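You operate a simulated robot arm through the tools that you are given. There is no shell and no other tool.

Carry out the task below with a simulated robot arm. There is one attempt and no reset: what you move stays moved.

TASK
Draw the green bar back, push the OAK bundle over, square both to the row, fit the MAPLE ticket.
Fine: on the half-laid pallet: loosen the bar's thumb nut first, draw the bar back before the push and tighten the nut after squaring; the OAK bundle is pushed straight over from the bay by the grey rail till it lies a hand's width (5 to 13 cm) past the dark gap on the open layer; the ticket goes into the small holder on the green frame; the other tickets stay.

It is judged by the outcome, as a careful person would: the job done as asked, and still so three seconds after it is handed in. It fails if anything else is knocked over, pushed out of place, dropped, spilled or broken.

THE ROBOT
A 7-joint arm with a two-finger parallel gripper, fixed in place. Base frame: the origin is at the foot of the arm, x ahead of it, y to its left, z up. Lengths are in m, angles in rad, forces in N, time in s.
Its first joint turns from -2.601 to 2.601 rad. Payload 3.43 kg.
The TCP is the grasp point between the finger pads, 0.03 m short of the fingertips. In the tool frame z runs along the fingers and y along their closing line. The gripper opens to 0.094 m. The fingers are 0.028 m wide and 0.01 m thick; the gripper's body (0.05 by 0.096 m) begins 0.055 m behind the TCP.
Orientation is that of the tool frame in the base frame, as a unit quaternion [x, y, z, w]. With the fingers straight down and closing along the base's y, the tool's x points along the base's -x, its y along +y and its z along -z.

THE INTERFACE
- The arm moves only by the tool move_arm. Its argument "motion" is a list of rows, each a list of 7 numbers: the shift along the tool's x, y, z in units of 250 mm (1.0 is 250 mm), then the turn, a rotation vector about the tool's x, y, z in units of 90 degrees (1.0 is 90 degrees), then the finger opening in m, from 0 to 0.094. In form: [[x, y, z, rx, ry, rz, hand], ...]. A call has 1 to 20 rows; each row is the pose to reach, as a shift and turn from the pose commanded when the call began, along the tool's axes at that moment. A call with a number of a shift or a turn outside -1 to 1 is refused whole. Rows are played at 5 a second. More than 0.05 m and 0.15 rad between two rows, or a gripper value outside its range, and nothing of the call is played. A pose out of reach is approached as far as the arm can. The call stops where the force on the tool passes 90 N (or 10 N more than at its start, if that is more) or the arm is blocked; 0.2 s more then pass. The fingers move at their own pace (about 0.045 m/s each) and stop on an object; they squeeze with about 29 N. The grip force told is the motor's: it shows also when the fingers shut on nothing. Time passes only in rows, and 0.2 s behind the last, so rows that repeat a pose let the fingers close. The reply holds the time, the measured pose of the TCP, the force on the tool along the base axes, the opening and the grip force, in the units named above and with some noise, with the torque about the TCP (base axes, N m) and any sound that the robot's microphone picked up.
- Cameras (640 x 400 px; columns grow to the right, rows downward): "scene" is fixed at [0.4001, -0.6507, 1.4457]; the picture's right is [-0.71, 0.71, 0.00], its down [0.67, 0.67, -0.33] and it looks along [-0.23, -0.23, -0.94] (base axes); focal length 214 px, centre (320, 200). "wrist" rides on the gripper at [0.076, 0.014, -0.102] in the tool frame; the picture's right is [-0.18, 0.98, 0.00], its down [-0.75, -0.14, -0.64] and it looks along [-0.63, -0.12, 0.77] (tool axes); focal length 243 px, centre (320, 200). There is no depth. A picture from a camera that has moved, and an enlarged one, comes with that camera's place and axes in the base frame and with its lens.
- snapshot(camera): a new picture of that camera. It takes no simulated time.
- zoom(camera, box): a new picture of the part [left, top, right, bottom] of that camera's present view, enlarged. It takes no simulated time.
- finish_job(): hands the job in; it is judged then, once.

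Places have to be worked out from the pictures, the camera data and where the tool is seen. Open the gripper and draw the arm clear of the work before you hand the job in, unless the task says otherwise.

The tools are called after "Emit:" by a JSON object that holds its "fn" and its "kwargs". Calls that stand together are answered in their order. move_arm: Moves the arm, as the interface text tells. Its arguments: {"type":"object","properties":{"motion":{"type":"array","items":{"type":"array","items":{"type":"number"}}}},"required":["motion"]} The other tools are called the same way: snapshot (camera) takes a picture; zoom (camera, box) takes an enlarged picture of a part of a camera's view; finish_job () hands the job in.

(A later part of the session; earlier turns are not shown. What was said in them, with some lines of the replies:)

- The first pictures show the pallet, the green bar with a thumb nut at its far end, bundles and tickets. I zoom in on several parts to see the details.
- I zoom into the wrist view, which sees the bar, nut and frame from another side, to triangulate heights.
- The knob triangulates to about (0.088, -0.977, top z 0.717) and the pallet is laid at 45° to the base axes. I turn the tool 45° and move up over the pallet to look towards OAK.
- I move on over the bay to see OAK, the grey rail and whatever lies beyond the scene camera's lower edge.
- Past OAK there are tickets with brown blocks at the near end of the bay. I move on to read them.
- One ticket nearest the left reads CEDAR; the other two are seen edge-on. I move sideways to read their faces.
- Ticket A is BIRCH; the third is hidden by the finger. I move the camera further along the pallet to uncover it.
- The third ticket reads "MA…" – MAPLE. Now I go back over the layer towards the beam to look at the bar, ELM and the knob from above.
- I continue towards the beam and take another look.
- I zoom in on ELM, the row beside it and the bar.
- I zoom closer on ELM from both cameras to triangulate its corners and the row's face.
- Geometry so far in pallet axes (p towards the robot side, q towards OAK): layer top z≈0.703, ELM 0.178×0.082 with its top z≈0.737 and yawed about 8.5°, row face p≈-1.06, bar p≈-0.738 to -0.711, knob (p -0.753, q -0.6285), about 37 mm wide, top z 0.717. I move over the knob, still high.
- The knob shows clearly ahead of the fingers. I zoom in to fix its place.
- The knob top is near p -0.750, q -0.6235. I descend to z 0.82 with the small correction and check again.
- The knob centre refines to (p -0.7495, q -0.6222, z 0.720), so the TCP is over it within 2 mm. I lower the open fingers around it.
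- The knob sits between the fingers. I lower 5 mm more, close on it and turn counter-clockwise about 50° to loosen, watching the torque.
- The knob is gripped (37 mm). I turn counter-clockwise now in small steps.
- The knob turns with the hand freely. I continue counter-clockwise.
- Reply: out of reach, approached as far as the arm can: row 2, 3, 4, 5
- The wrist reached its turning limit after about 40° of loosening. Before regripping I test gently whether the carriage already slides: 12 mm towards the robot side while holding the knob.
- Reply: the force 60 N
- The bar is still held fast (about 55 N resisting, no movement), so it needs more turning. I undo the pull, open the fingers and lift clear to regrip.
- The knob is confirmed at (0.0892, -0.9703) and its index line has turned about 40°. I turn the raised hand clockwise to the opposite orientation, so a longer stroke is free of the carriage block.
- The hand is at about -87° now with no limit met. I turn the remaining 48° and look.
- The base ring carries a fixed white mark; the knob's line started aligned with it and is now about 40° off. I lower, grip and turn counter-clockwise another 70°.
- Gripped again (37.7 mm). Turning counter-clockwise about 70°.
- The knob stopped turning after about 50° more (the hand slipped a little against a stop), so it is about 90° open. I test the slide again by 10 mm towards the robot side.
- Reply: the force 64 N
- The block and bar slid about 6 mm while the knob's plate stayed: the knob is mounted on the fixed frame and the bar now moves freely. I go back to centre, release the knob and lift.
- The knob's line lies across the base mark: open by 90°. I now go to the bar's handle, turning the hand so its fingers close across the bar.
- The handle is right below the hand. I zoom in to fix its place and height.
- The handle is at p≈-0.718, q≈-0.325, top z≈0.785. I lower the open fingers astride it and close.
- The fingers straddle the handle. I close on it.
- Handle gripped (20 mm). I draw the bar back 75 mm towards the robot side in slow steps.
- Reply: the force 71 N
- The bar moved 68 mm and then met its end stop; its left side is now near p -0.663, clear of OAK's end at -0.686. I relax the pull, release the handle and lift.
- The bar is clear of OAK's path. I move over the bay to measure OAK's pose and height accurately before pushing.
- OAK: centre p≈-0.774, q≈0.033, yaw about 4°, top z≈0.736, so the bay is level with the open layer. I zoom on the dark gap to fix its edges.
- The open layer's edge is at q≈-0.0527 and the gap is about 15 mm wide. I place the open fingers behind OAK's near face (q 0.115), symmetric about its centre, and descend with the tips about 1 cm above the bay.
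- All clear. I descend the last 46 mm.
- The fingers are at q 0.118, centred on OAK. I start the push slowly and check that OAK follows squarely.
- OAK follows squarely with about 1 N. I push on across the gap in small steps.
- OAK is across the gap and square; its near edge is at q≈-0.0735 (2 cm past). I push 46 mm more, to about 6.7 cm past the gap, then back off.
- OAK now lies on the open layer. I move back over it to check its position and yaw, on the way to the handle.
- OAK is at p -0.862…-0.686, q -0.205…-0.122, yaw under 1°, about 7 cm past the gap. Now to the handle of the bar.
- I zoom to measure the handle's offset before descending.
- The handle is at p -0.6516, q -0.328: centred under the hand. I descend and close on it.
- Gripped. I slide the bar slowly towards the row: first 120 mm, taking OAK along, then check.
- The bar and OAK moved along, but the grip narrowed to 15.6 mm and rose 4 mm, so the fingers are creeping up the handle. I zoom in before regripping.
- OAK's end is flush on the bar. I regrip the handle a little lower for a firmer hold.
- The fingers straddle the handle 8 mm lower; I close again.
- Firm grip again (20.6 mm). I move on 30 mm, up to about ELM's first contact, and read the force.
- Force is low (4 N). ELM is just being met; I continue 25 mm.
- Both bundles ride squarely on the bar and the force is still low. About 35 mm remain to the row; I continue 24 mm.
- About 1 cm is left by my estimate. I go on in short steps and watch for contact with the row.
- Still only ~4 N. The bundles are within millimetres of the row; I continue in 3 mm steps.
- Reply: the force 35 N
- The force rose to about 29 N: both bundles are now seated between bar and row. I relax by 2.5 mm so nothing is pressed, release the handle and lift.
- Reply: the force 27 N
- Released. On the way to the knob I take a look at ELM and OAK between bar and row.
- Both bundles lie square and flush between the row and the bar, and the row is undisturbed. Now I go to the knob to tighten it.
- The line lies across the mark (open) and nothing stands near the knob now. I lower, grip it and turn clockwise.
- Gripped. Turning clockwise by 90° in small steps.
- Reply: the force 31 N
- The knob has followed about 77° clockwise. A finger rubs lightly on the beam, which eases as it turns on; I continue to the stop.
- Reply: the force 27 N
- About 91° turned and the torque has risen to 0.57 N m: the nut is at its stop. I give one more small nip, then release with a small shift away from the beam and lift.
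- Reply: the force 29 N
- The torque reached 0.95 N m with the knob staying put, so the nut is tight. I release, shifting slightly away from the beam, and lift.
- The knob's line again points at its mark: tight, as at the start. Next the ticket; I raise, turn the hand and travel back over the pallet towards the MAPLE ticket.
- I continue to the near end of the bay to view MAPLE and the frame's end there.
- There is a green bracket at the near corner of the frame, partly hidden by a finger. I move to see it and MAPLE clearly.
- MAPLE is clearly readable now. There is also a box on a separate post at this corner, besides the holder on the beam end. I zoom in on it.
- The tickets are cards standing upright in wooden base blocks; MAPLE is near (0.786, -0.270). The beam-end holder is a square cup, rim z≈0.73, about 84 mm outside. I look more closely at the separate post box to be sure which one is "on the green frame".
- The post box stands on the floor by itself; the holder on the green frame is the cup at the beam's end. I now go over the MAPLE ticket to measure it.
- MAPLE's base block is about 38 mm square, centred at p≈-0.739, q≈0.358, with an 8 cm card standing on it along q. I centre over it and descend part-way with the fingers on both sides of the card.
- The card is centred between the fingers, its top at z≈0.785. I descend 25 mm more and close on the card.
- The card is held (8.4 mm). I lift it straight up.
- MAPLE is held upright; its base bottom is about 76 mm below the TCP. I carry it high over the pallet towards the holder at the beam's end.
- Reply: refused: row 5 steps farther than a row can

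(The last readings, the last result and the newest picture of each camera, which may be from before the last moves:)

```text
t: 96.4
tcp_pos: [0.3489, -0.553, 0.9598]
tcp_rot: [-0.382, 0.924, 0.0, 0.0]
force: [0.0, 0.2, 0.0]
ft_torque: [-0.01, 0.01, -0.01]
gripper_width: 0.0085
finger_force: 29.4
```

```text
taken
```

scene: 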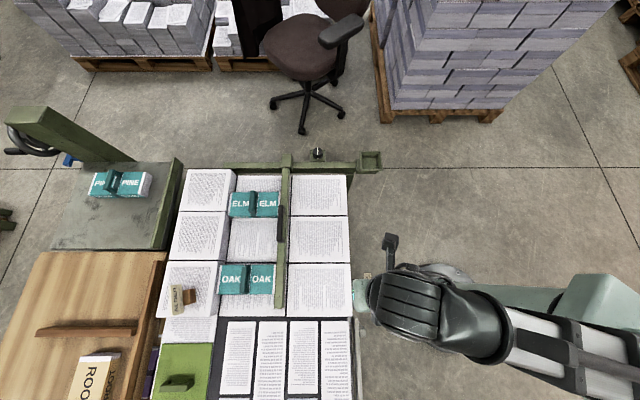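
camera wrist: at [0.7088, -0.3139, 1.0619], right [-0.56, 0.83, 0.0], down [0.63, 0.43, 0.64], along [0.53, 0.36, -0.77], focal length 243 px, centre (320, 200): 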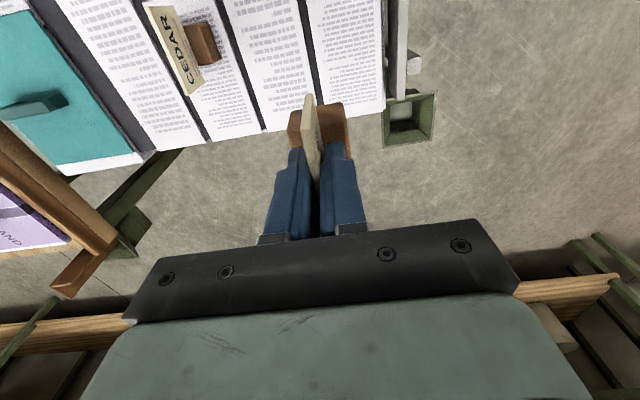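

The first of those calls was refused for a step size and the other two ran at a safe height; the ticket is still held. I continue to above the holder.

Emit:
{"fn": "move_arm", "kwargs": {"motion": [[0.15, 0.03, 0, 0, 0, 0, 0.0], [0.33, 0.07, 0, 0, 0, 0, 0.0], [0.51, 0.1, 0, 0, 0, 0, 0.0], [0.69, 0.14, 0, 0, 0, 0, 0.0], [0.87, 0.17, 0, 0, 0, 0, 0.0]]}}

Emit:
{"fn": "move_arm", "kwargs": {"motion": [[0.17, 0.03, 0, 0, 0, 0, 0.0], [0.35, 0.07, 0, 0, 0, 0, 0.0], [0.53, 0.1, 0, 0, 0, 0, 0.0], [0.7, 0.14, 0, 0, 0, 0, 0.0], [0.82, 0.17, 0, 0, 0, 0, 0.0], [0.87, 0.18, 0, 0, 0, 0, 0.0], [0.87, 0.18, 0, 0, 0, 0, 0.0]]}}

Emit:
{"fn": "snapshot", "kwargs": {"camera": "wrist"}}

Emit:
{"fn": "zoom", "kwargs": {"camera": "scene", "box": [300, 100, 440, 200]}}

```text
t: 97.6
tcp_pos: [0.163, -0.6743, 0.9623]
tcp_rot: [-0.382, 0.924, -0.001, 0.0]
force: [0.1, 0.3, -0.1]
ft_torque: [0.05, 0.01, -0.02]
gripper_width: 0.0087
finger_force: 29.1
```

```text
t: 99.2
tcp_pos: [-0.023, -0.7971, 0.9604]
tcp_rot: [-0.382, 0.924, 0.0, 0.0]
force: [0.3, 0.7, 0.0]
ft_torque: [0.0, 0.0, 0.02]
gripper_width: 0.0085
finger_force: 29.7
```

```text
taken
camera wrist: at [-0.0861, -0.8403, 1.061], right [-0.56, 0.83, 0.0], down [0.63, 0.43, 0.64], along [0.53, 0.36, -0.77], focal length 243 px, centre (320, 200)
```

wrist: 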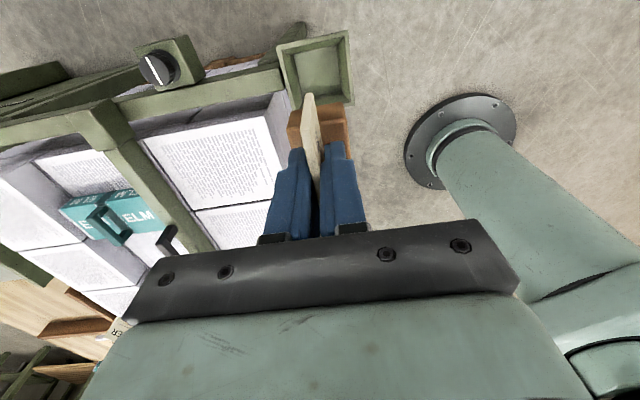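

```text
4.00 times, centred on (370, 150) of scene
camera zoom: at [0.4001, -0.6507, 1.4457], right [-0.71, 0.71, 0.0], down [0.67, 0.67, -0.33], along [-0.23, -0.23, -0.94], focal length 858 px, centre (120, 400)
```

zoom: 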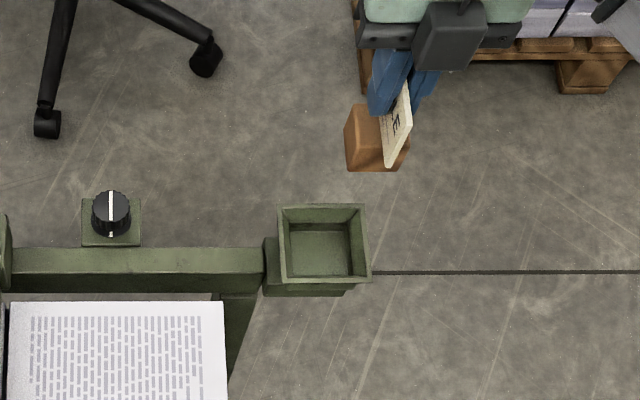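

The ticket hangs well over the holder. I zoom in on both views to measure the cup and the alignment.

Emit:
{"fn": "zoom", "kwargs": {"camera": "wrist", "box": [250, 20, 390, 160]}}

Emit:
{"fn": "zoom", "kwargs": {"camera": "scene", "box": [350, 105, 420, 180]}}

```text
2.86 times, centred on (320, 90) of wrist
camera zoom: at [-0.0861, -0.8403, 1.061], right [-0.56, 0.83, 0.0], down [0.63, 0.43, 0.64], along [0.53, 0.36, -0.77], focal length 693 px, centre (320, 514)
```

zoom: 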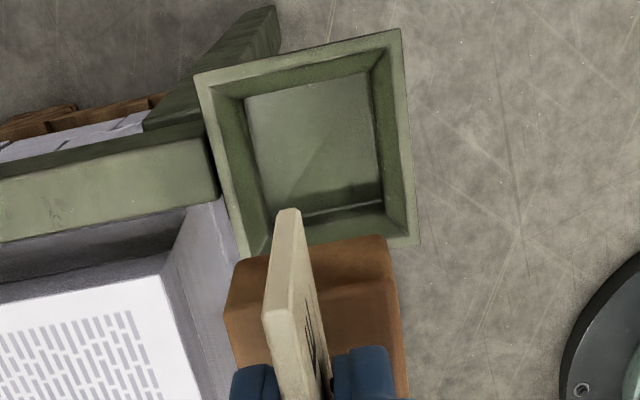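

```text
5.33 times, centred on (385, 142) of scene
camera zoom: at [0.4001, -0.6507, 1.4457], right [-0.71, 0.71, 0.0], down [0.67, 0.67, -0.33], along [-0.23, -0.23, -0.94], focal length 1144 px, centre (-27, 507)
```

zoom: 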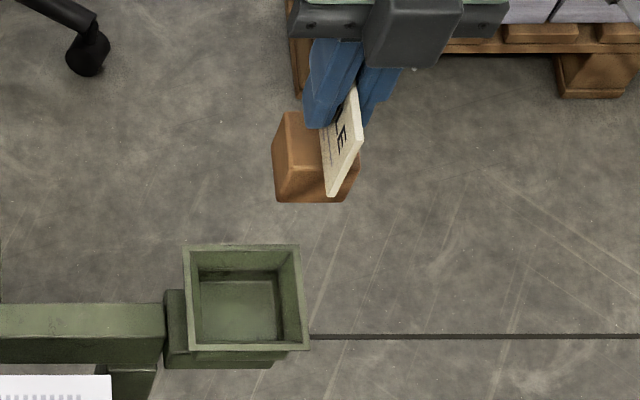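

The cup's rim is at p -0.592…-0.508, q -0.620…-0.536 (z≈0.73) with a floor about 56 mm square at z≈0.70: the 38 mm block fits. I centre over it (p -0.550, q -0.578) and descend to just above the rim.

Emit:
{"fn": "move_arm", "kwargs": {"motion": [[-0.008, -0.01, 0.12, 0, 0, 0, 0.0], [-0.008, -0.01, 0.24, 0, 0, 0, 0.0], [-0.008, -0.01, 0.36, 0, 0, 0, 0.0], [-0.008, -0.01, 0.47, 0, 0, 0, 0.0], [-0.008, -0.01, 0.47, 0, 0, 0, 0.0]]}}

Emit:
{"fn": "snapshot", "kwargs": {"camera": "wrist"}}

Emit:
{"fn": "zoom", "kwargs": {"camera": "wrist", "box": [250, 60, 410, 200]}}

Emit:
{"fn": "zoom", "kwargs": {"camera": "scene", "box": [330, 110, 420, 190]}}

```text
t: 100.4
tcp_pos: [-0.0189, -0.7967, 0.8415]
tcp_rot: [-0.382, 0.924, -0.001, 0.0]
force: [-0.5, -0.4, -1.1]
ft_torque: [-0.01, 0.01, 0.0]
gripper_width: 0.0087
finger_force: 28.6
```

```text
taken
camera wrist: at [-0.0823, -0.84, 0.9435], right [-0.56, 0.83, 0.0], down [0.63, 0.43, 0.64], along [0.53, 0.36, -0.77], focal length 243 px, centre (320, 200)
```

wrist: 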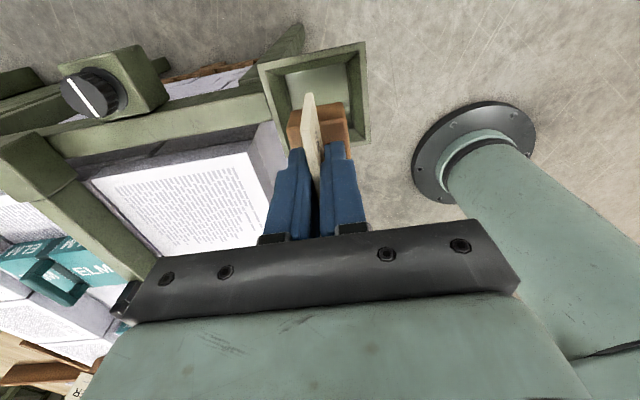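

```text
2.86 times, centred on (330, 130) of wrist
camera zoom: at [-0.0823, -0.84, 0.9435], right [-0.56, 0.83, 0.0], down [0.63, 0.43, 0.64], along [0.53, 0.36, -0.77], focal length 693 px, centre (291, 400)
```

zoom: 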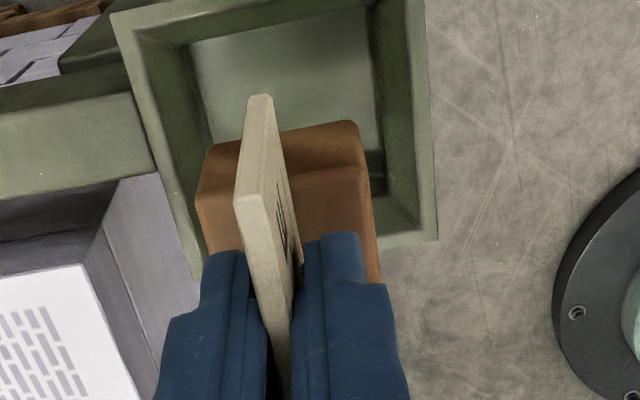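

```text
5.00 times, centred on (375, 150) of scene
camera zoom: at [0.4001, -0.6507, 1.4457], right [-0.71, 0.71, 0.0], down [0.67, 0.67, -0.33], along [-0.23, -0.23, -0.94], focal length 1072 px, centre (45, 450)
```

zoom: 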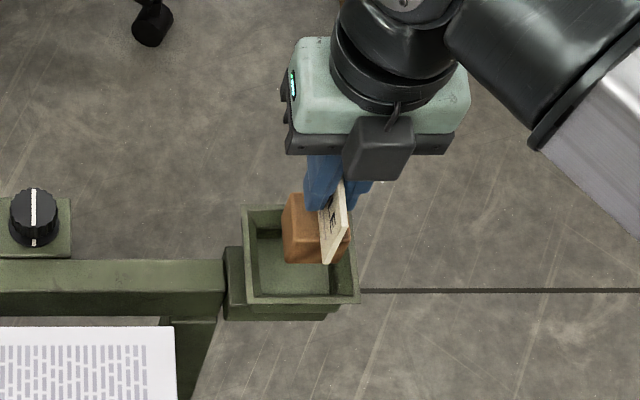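

The block (38 mm) is centred in p and 5 mm off in q. I correct that and lower it into the cup to about 1 cm above its floor.

Emit:
{"fn": "move_arm", "kwargs": {"motion": [[0.02, 0.0, 0.0, 0, 0, 0, 0.0], [0.02, 0.0, 0.08, 0, 0, 0, 0.0], [0.02, 0.0, 0.16, 0, 0, 0, 0.0], [0.02, 0.0, 0.22, 0, 0, 0, 0.0], [0.02, 0.0, 0.22, 0, 0, 0, 0.0]]}}

Emit:
{"fn": "zoom", "kwargs": {"camera": "wrist", "box": [250, 60, 410, 200]}}

Emit:
{"fn": "zoom", "kwargs": {"camera": "scene", "box": [330, 120, 410, 190]}}

```text
t: 101.6
tcp_pos: [-0.0221, -0.801, 0.7882]
tcp_rot: [-0.381, 0.924, 0.0, 0.0]
force: [0.2, -0.4, 0.2]
ft_torque: [-0.01, 0.02, -0.03]
gripper_width: 0.0083
finger_force: 29.3
```

```text
2.86 times, centred on (330, 130) of wrist
camera zoom: at [-0.0856, -0.8444, 0.8895], right [-0.56, 0.83, 0.0], down [0.63, 0.43, 0.64], along [0.53, 0.36, -0.77], focal length 693 px, centre (291, 400)
```

zoom: 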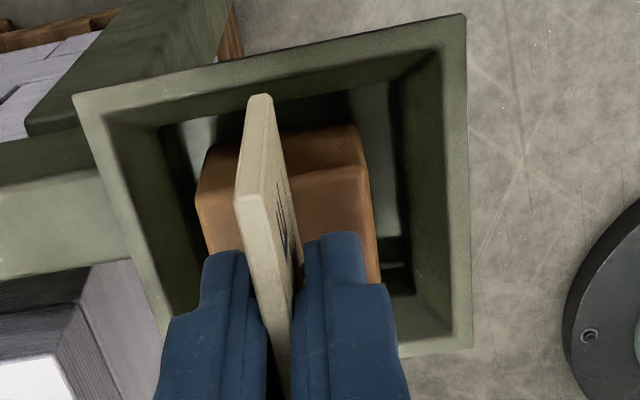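

```text
5.71 times, centred on (370, 155) of scene
camera zoom: at [0.4001, -0.6507, 1.4457], right [-0.71, 0.71, 0.0], down [0.67, 0.67, -0.33], along [-0.23, -0.23, -0.94], focal length 1226 px, centre (34, 457)
```

zoom: 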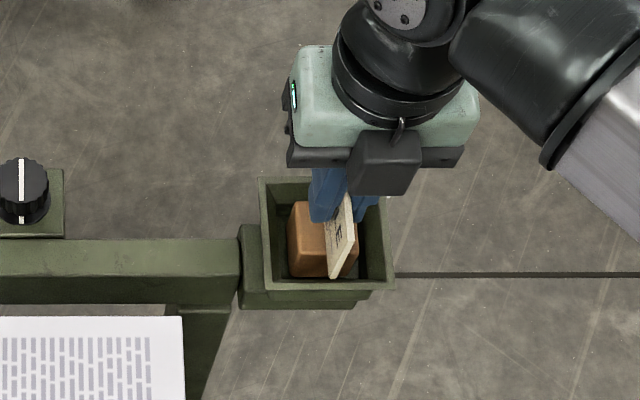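

The block is inside the cup with clearance on all sides and no contact force. I lower gently until it seats.

Emit:
{"fn": "move_arm", "kwargs": {"motion": [[0, 0, 0.012, 0, 0, 0, 0.0], [0, 0, 0.024, 0, 0, 0, 0.0], [0, 0, 0.032, 0, 0, 0, 0.0], [0, 0, 0.032, 0, 0, 0, 0.0]]}}

```text
t: 102.6
tcp_pos: [-0.0209, -0.8017, 0.7823]
tcp_rot: [-0.382, 0.924, -0.001, -0.001]
force: [-1.7, -3.1, 33.8]
ft_torque: [-0.03, 0.04, -0.01]
gripper_width: 0.0088
finger_force: 29.3
```

Contact at z 0.782 (34 N): it is seated. I relieve the press by 2 mm and check the pictures before letting go.

Emit:
{"fn": "move_arm", "kwargs": {"motion": [[0, 0, -0.008, 0, 0, 0, 0.0], [0, 0, -0.008, 0, 0, 0, 0.0]]}}

Emit:
{"fn": "zoom", "kwargs": {"camera": "wrist", "box": [250, 60, 410, 200]}}

Emit:
{"fn": "zoom", "kwargs": {"camera": "scene", "box": [340, 130, 400, 190]}}

```text
t: 103.2
tcp_pos: [-0.0207, -0.8011, 0.7819]
tcp_rot: [-0.382, 0.924, 0.0, 0.0]
force: [-1.2, -0.1, 16.0]
ft_torque: [-0.05, 0.03, -0.03]
gripper_width: 0.0084
finger_force: 29.0
```

```text
2.86 times, centred on (330, 130) of wrist
camera zoom: at [-0.0855, -0.8445, 0.8834], right [-0.56, 0.83, 0.0], down [0.63, 0.43, 0.64], along [0.53, 0.36, -0.77], focal length 693 px, centre (291, 400)
```

zoom: 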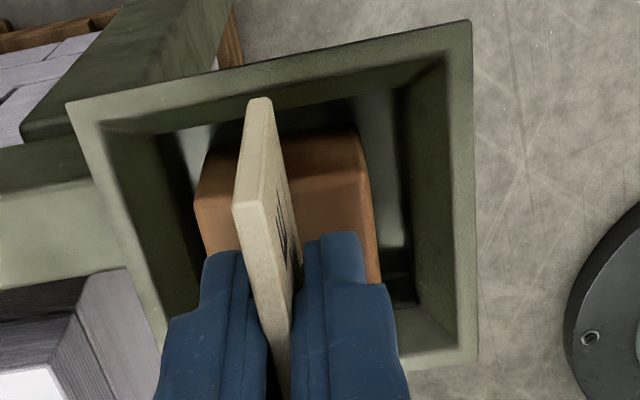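

```text
6.67 times, centred on (370, 160) of scene
camera zoom: at [0.4001, -0.6507, 1.4457], right [-0.71, 0.71, 0.0], down [0.67, 0.67, -0.33], along [-0.23, -0.23, -0.94], focal length 1430 px, centre (-13, 467)
```

zoom: 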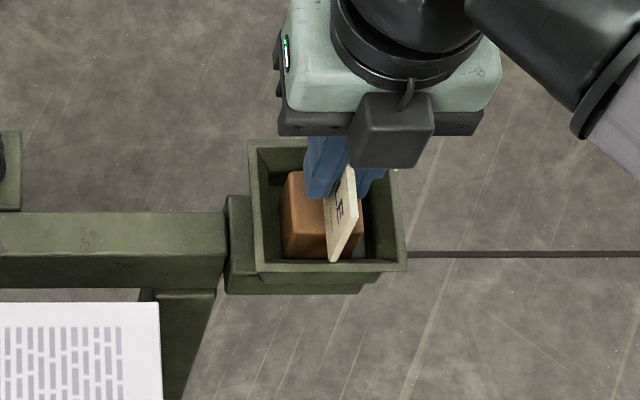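

The base sits on the cup floor, card upright. I ease another 1.5 mm, open the fingers and rise straight up.

Emit:
{"fn": "move_arm", "kwargs": {"motion": [[0, 0, -0.006, 0, 0, 0, 0.0], [0, 0, -0.006, 0, 0, 0, 0.0]]}}

Emit:
{"fn": "move_arm", "kwargs": {"motion": [[0, 0, 0, 0, 0, 0, 0.02], [0, 0, 0, 0, 0, 0, 0.04], [0, 0, 0, 0, 0, 0, 0.04], [0, 0, 0, 0, 0, 0, 0.04]]}}

Emit:
{"fn": "zoom", "kwargs": {"camera": "wrist", "box": [250, 60, 410, 200]}}

```text
t: 103.8
tcp_pos: [-0.0215, -0.8015, 0.7826]
tcp_rot: [-0.382, 0.924, 0.0, 0.0]
force: [-0.9, 0.1, -0.8]
ft_torque: [0.01, 0.01, 0.02]
gripper_width: 0.0084
finger_force: 28.8
```

```text
t: 104.8
tcp_pos: [-0.023, -0.8012, 0.7831]
tcp_rot: [-0.382, 0.924, 0.0, 0.0]
force: [-0.2, -0.6, 0.0]
ft_torque: [-0.06, 0.0, -0.01]
gripper_width: 0.0399
finger_force: 0.0
```

```text
2.86 times, centred on (330, 130) of wrist
camera zoom: at [-0.0857, -0.8448, 0.8851], right [-0.56, 0.83, 0.0], down [0.63, 0.43, 0.64], along [0.53, 0.36, -0.77], focal length 693 px, centre (291, 400)
```

zoom: 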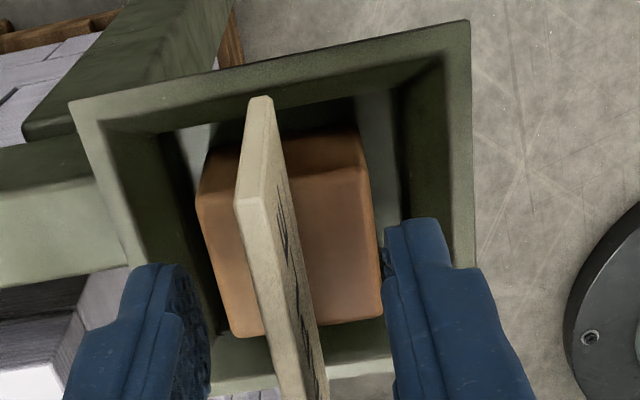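

The ticket stands by itself in the holder. I lift straight up and away.

Emit:
{"fn": "move_arm", "kwargs": {"motion": [[0, 0, -0.06, 0, 0, 0, 0.04], [0, 0, -0.16, 0, 0, 0, 0.04], [0, 0, -0.32, 0, 0, 0, 0.05], [0, 0, -0.5, 0, 0, 0, 0.06], [0, 0, -0.68, 0, 0, 0, 0.06], [0, 0, -0.8, 0, 0, 0, 0.06]]}}

Emit:
{"fn": "snapshot", "kwargs": {"camera": "wrist"}}

Emit:
{"fn": "snapshot", "kwargs": {"camera": "scene"}}

Emit:
{"fn": "zoom", "kwargs": {"camera": "scene", "box": [330, 130, 410, 190]}}

```text
t: 106.2
tcp_pos: [-0.0209, -0.8022, 0.984]
tcp_rot: [-0.382, 0.924, 0.0, -0.001]
force: [-0.4, -0.7, 0.5]
ft_torque: [0.01, -0.02, 0.04]
gripper_width: 0.0601
finger_force: 0.1
```

```text
taken
camera wrist: at [-0.0841, -0.8448, 1.086], right [-0.56, 0.83, 0.0], down [0.63, 0.43, 0.64], along [0.53, 0.36, -0.77], focal length 243 px, centre (320, 200)
```

wrist: 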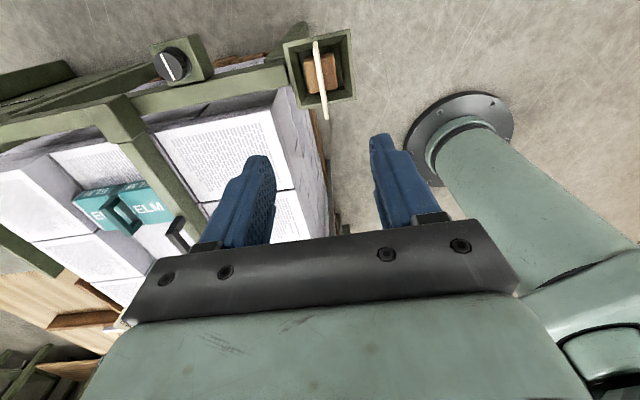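

```text
taken
```

scene: 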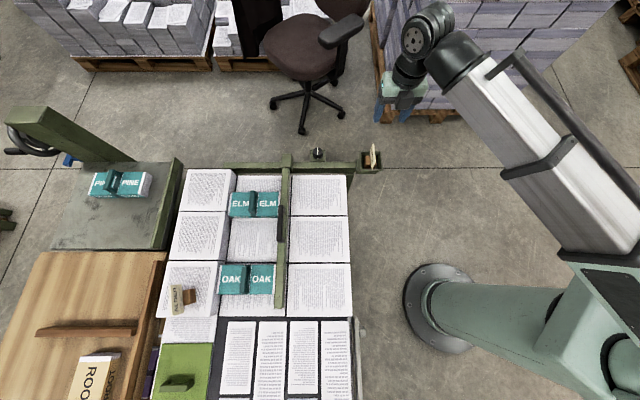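

```text
6.67 times, centred on (370, 160) of scene
camera zoom: at [0.4001, -0.6507, 1.4457], right [-0.71, 0.71, 0.0], down [0.67, 0.67, -0.33], along [-0.23, -0.23, -0.94], focal length 1430 px, centre (-13, 467)
```

zoom: 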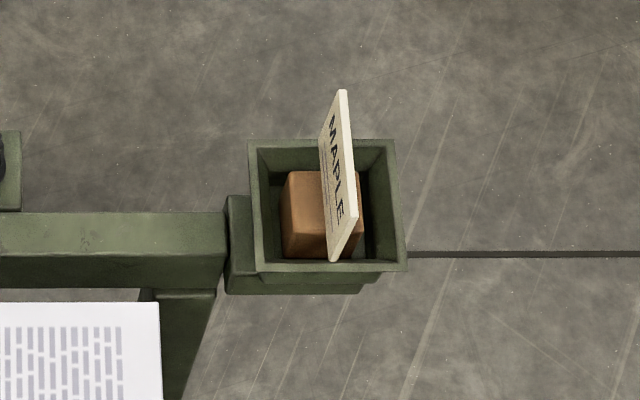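

MAPLE stands in the holder. I make a last check of the bundles, the nut and the other tickets.

Emit:
{"fn": "zoom", "kwargs": {"camera": "scene", "box": [150, 150, 370, 330]}}

Emit:
{"fn": "zoom", "kwargs": {"camera": "scene", "box": [200, 250, 320, 330]}}

Emit:
{"fn": "zoom", "kwargs": {"camera": "scene", "box": [290, 140, 350, 180]}}

```text
2.22 times, centred on (260, 240) of scene
camera zoom: at [0.4001, -0.6507, 1.4457], right [-0.71, 0.71, 0.0], down [0.67, 0.67, -0.33], along [-0.23, -0.23, -0.94], focal length 477 px, centre (453, 111)
```

zoom: 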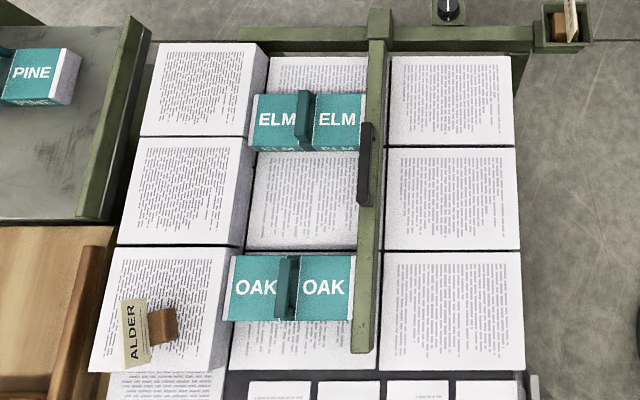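

```text
5.00 times, centred on (260, 290) of scene
camera zoom: at [0.4001, -0.6507, 1.4457], right [-0.71, 0.71, 0.0], down [0.67, 0.67, -0.33], along [-0.23, -0.23, -0.94], focal length 1072 px, centre (620, -250)
```

zoom: 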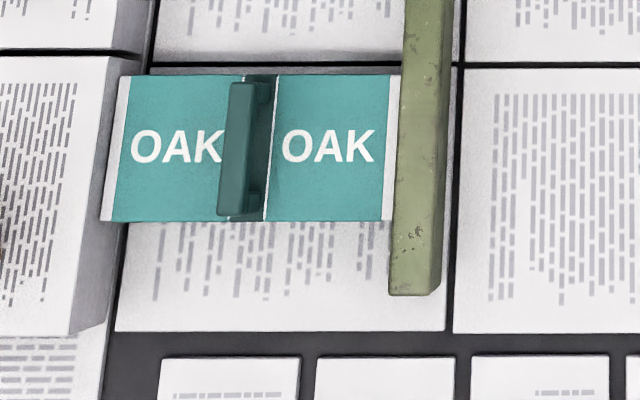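

```text
10.00 times, centred on (320, 160) of scene
camera zoom: at [0.4001, -0.6507, 1.4457], right [-0.71, 0.71, 0.0], down [0.67, 0.67, -0.33], along [-0.23, -0.23, -0.94], focal length 2145 px, centre (320, 600)
```

zoom: 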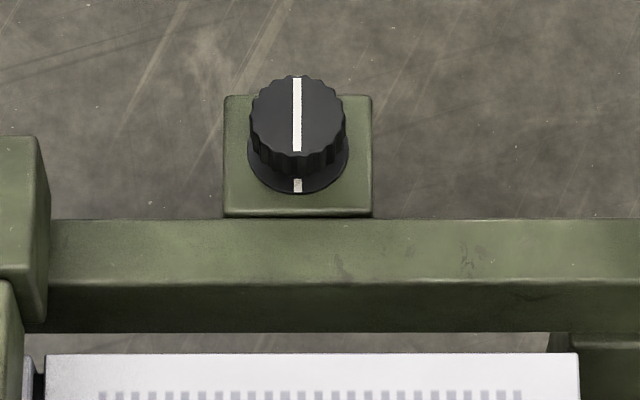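

Everything is in place: OAK's near edge is about 6.5 cm past the gap, both bundles are square between row and bar, the nut's line is on its mark, and MAPLE is in the holder with ALDER, BIRCH and CEDAR untouched. I draw the open hand further clear.

Emit:
{"fn": "move_arm", "kwargs": {"motion": [[0, 0.1, -0.1, 0, 0, 0, 0.08], [0, 0.2, -0.2, 0, 0, 0, 0.09], [0, 0.3, -0.25, 0, 0, 0, 0.09], [0, 0.4, -0.25, 0, 0, 0, 0.09], [0, 0.4, -0.25, 0, 0, 0, 0.09]]}}

Emit:
{"fn": "snapshot", "kwargs": {"camera": "scene"}}

```text
t: 107.4
tcp_pos: [-0.0923, -0.731, 1.0464]
tcp_rot: [-0.382, 0.924, -0.001, 0.0]
force: [0.3, 0.0, 0.1]
ft_torque: [0.0, -0.01, 0.0]
gripper_width: 0.09
finger_force: 0.1
```

```text
taken
```

scene: 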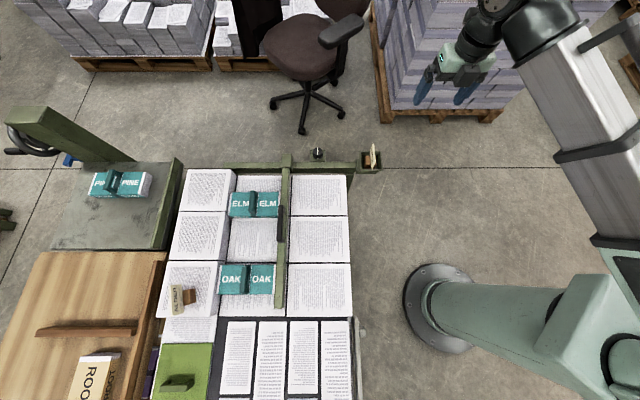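

The arm is clear, the gripper is open and nothing has moved since the last check, so I hand the job in.

Emit:
{"fn": "finish_job", "kwargs": {}}

```text
The job is handed in.
```

The whole job is done, and I handed it in with the arm clear and the gripper open.

- **Nut and bar:** I loosened the thumb nut about 90°. I then drew the green bar back to its end stop before pushing anything.
- **OAK:** I pushed the OAK bundle straight over from the bay. Its near edge lies about 6.5 cm past the dark gap on the open layer.
- **Squaring:** I took "both" to mean the OAK and ELM bundles, since ELM lay about 8° crooked. The bar pushed both until they sat flush between it and the taller stacks that make up the laid row. The row showed no movement in the pictures.
- **Tightening:** I turned the nut back clockwise to its stop. Its white line points at its mark again, as at the start.
- **MAPLE ticket:** It stands upright in the cup at the end of the green beam. There is a similar box on a separate floor post by the bay; I judged the cup on the beam to be the holder you meant.
- **Other tickets:** I did not touch ALDER, BIRCH or CEDAR.
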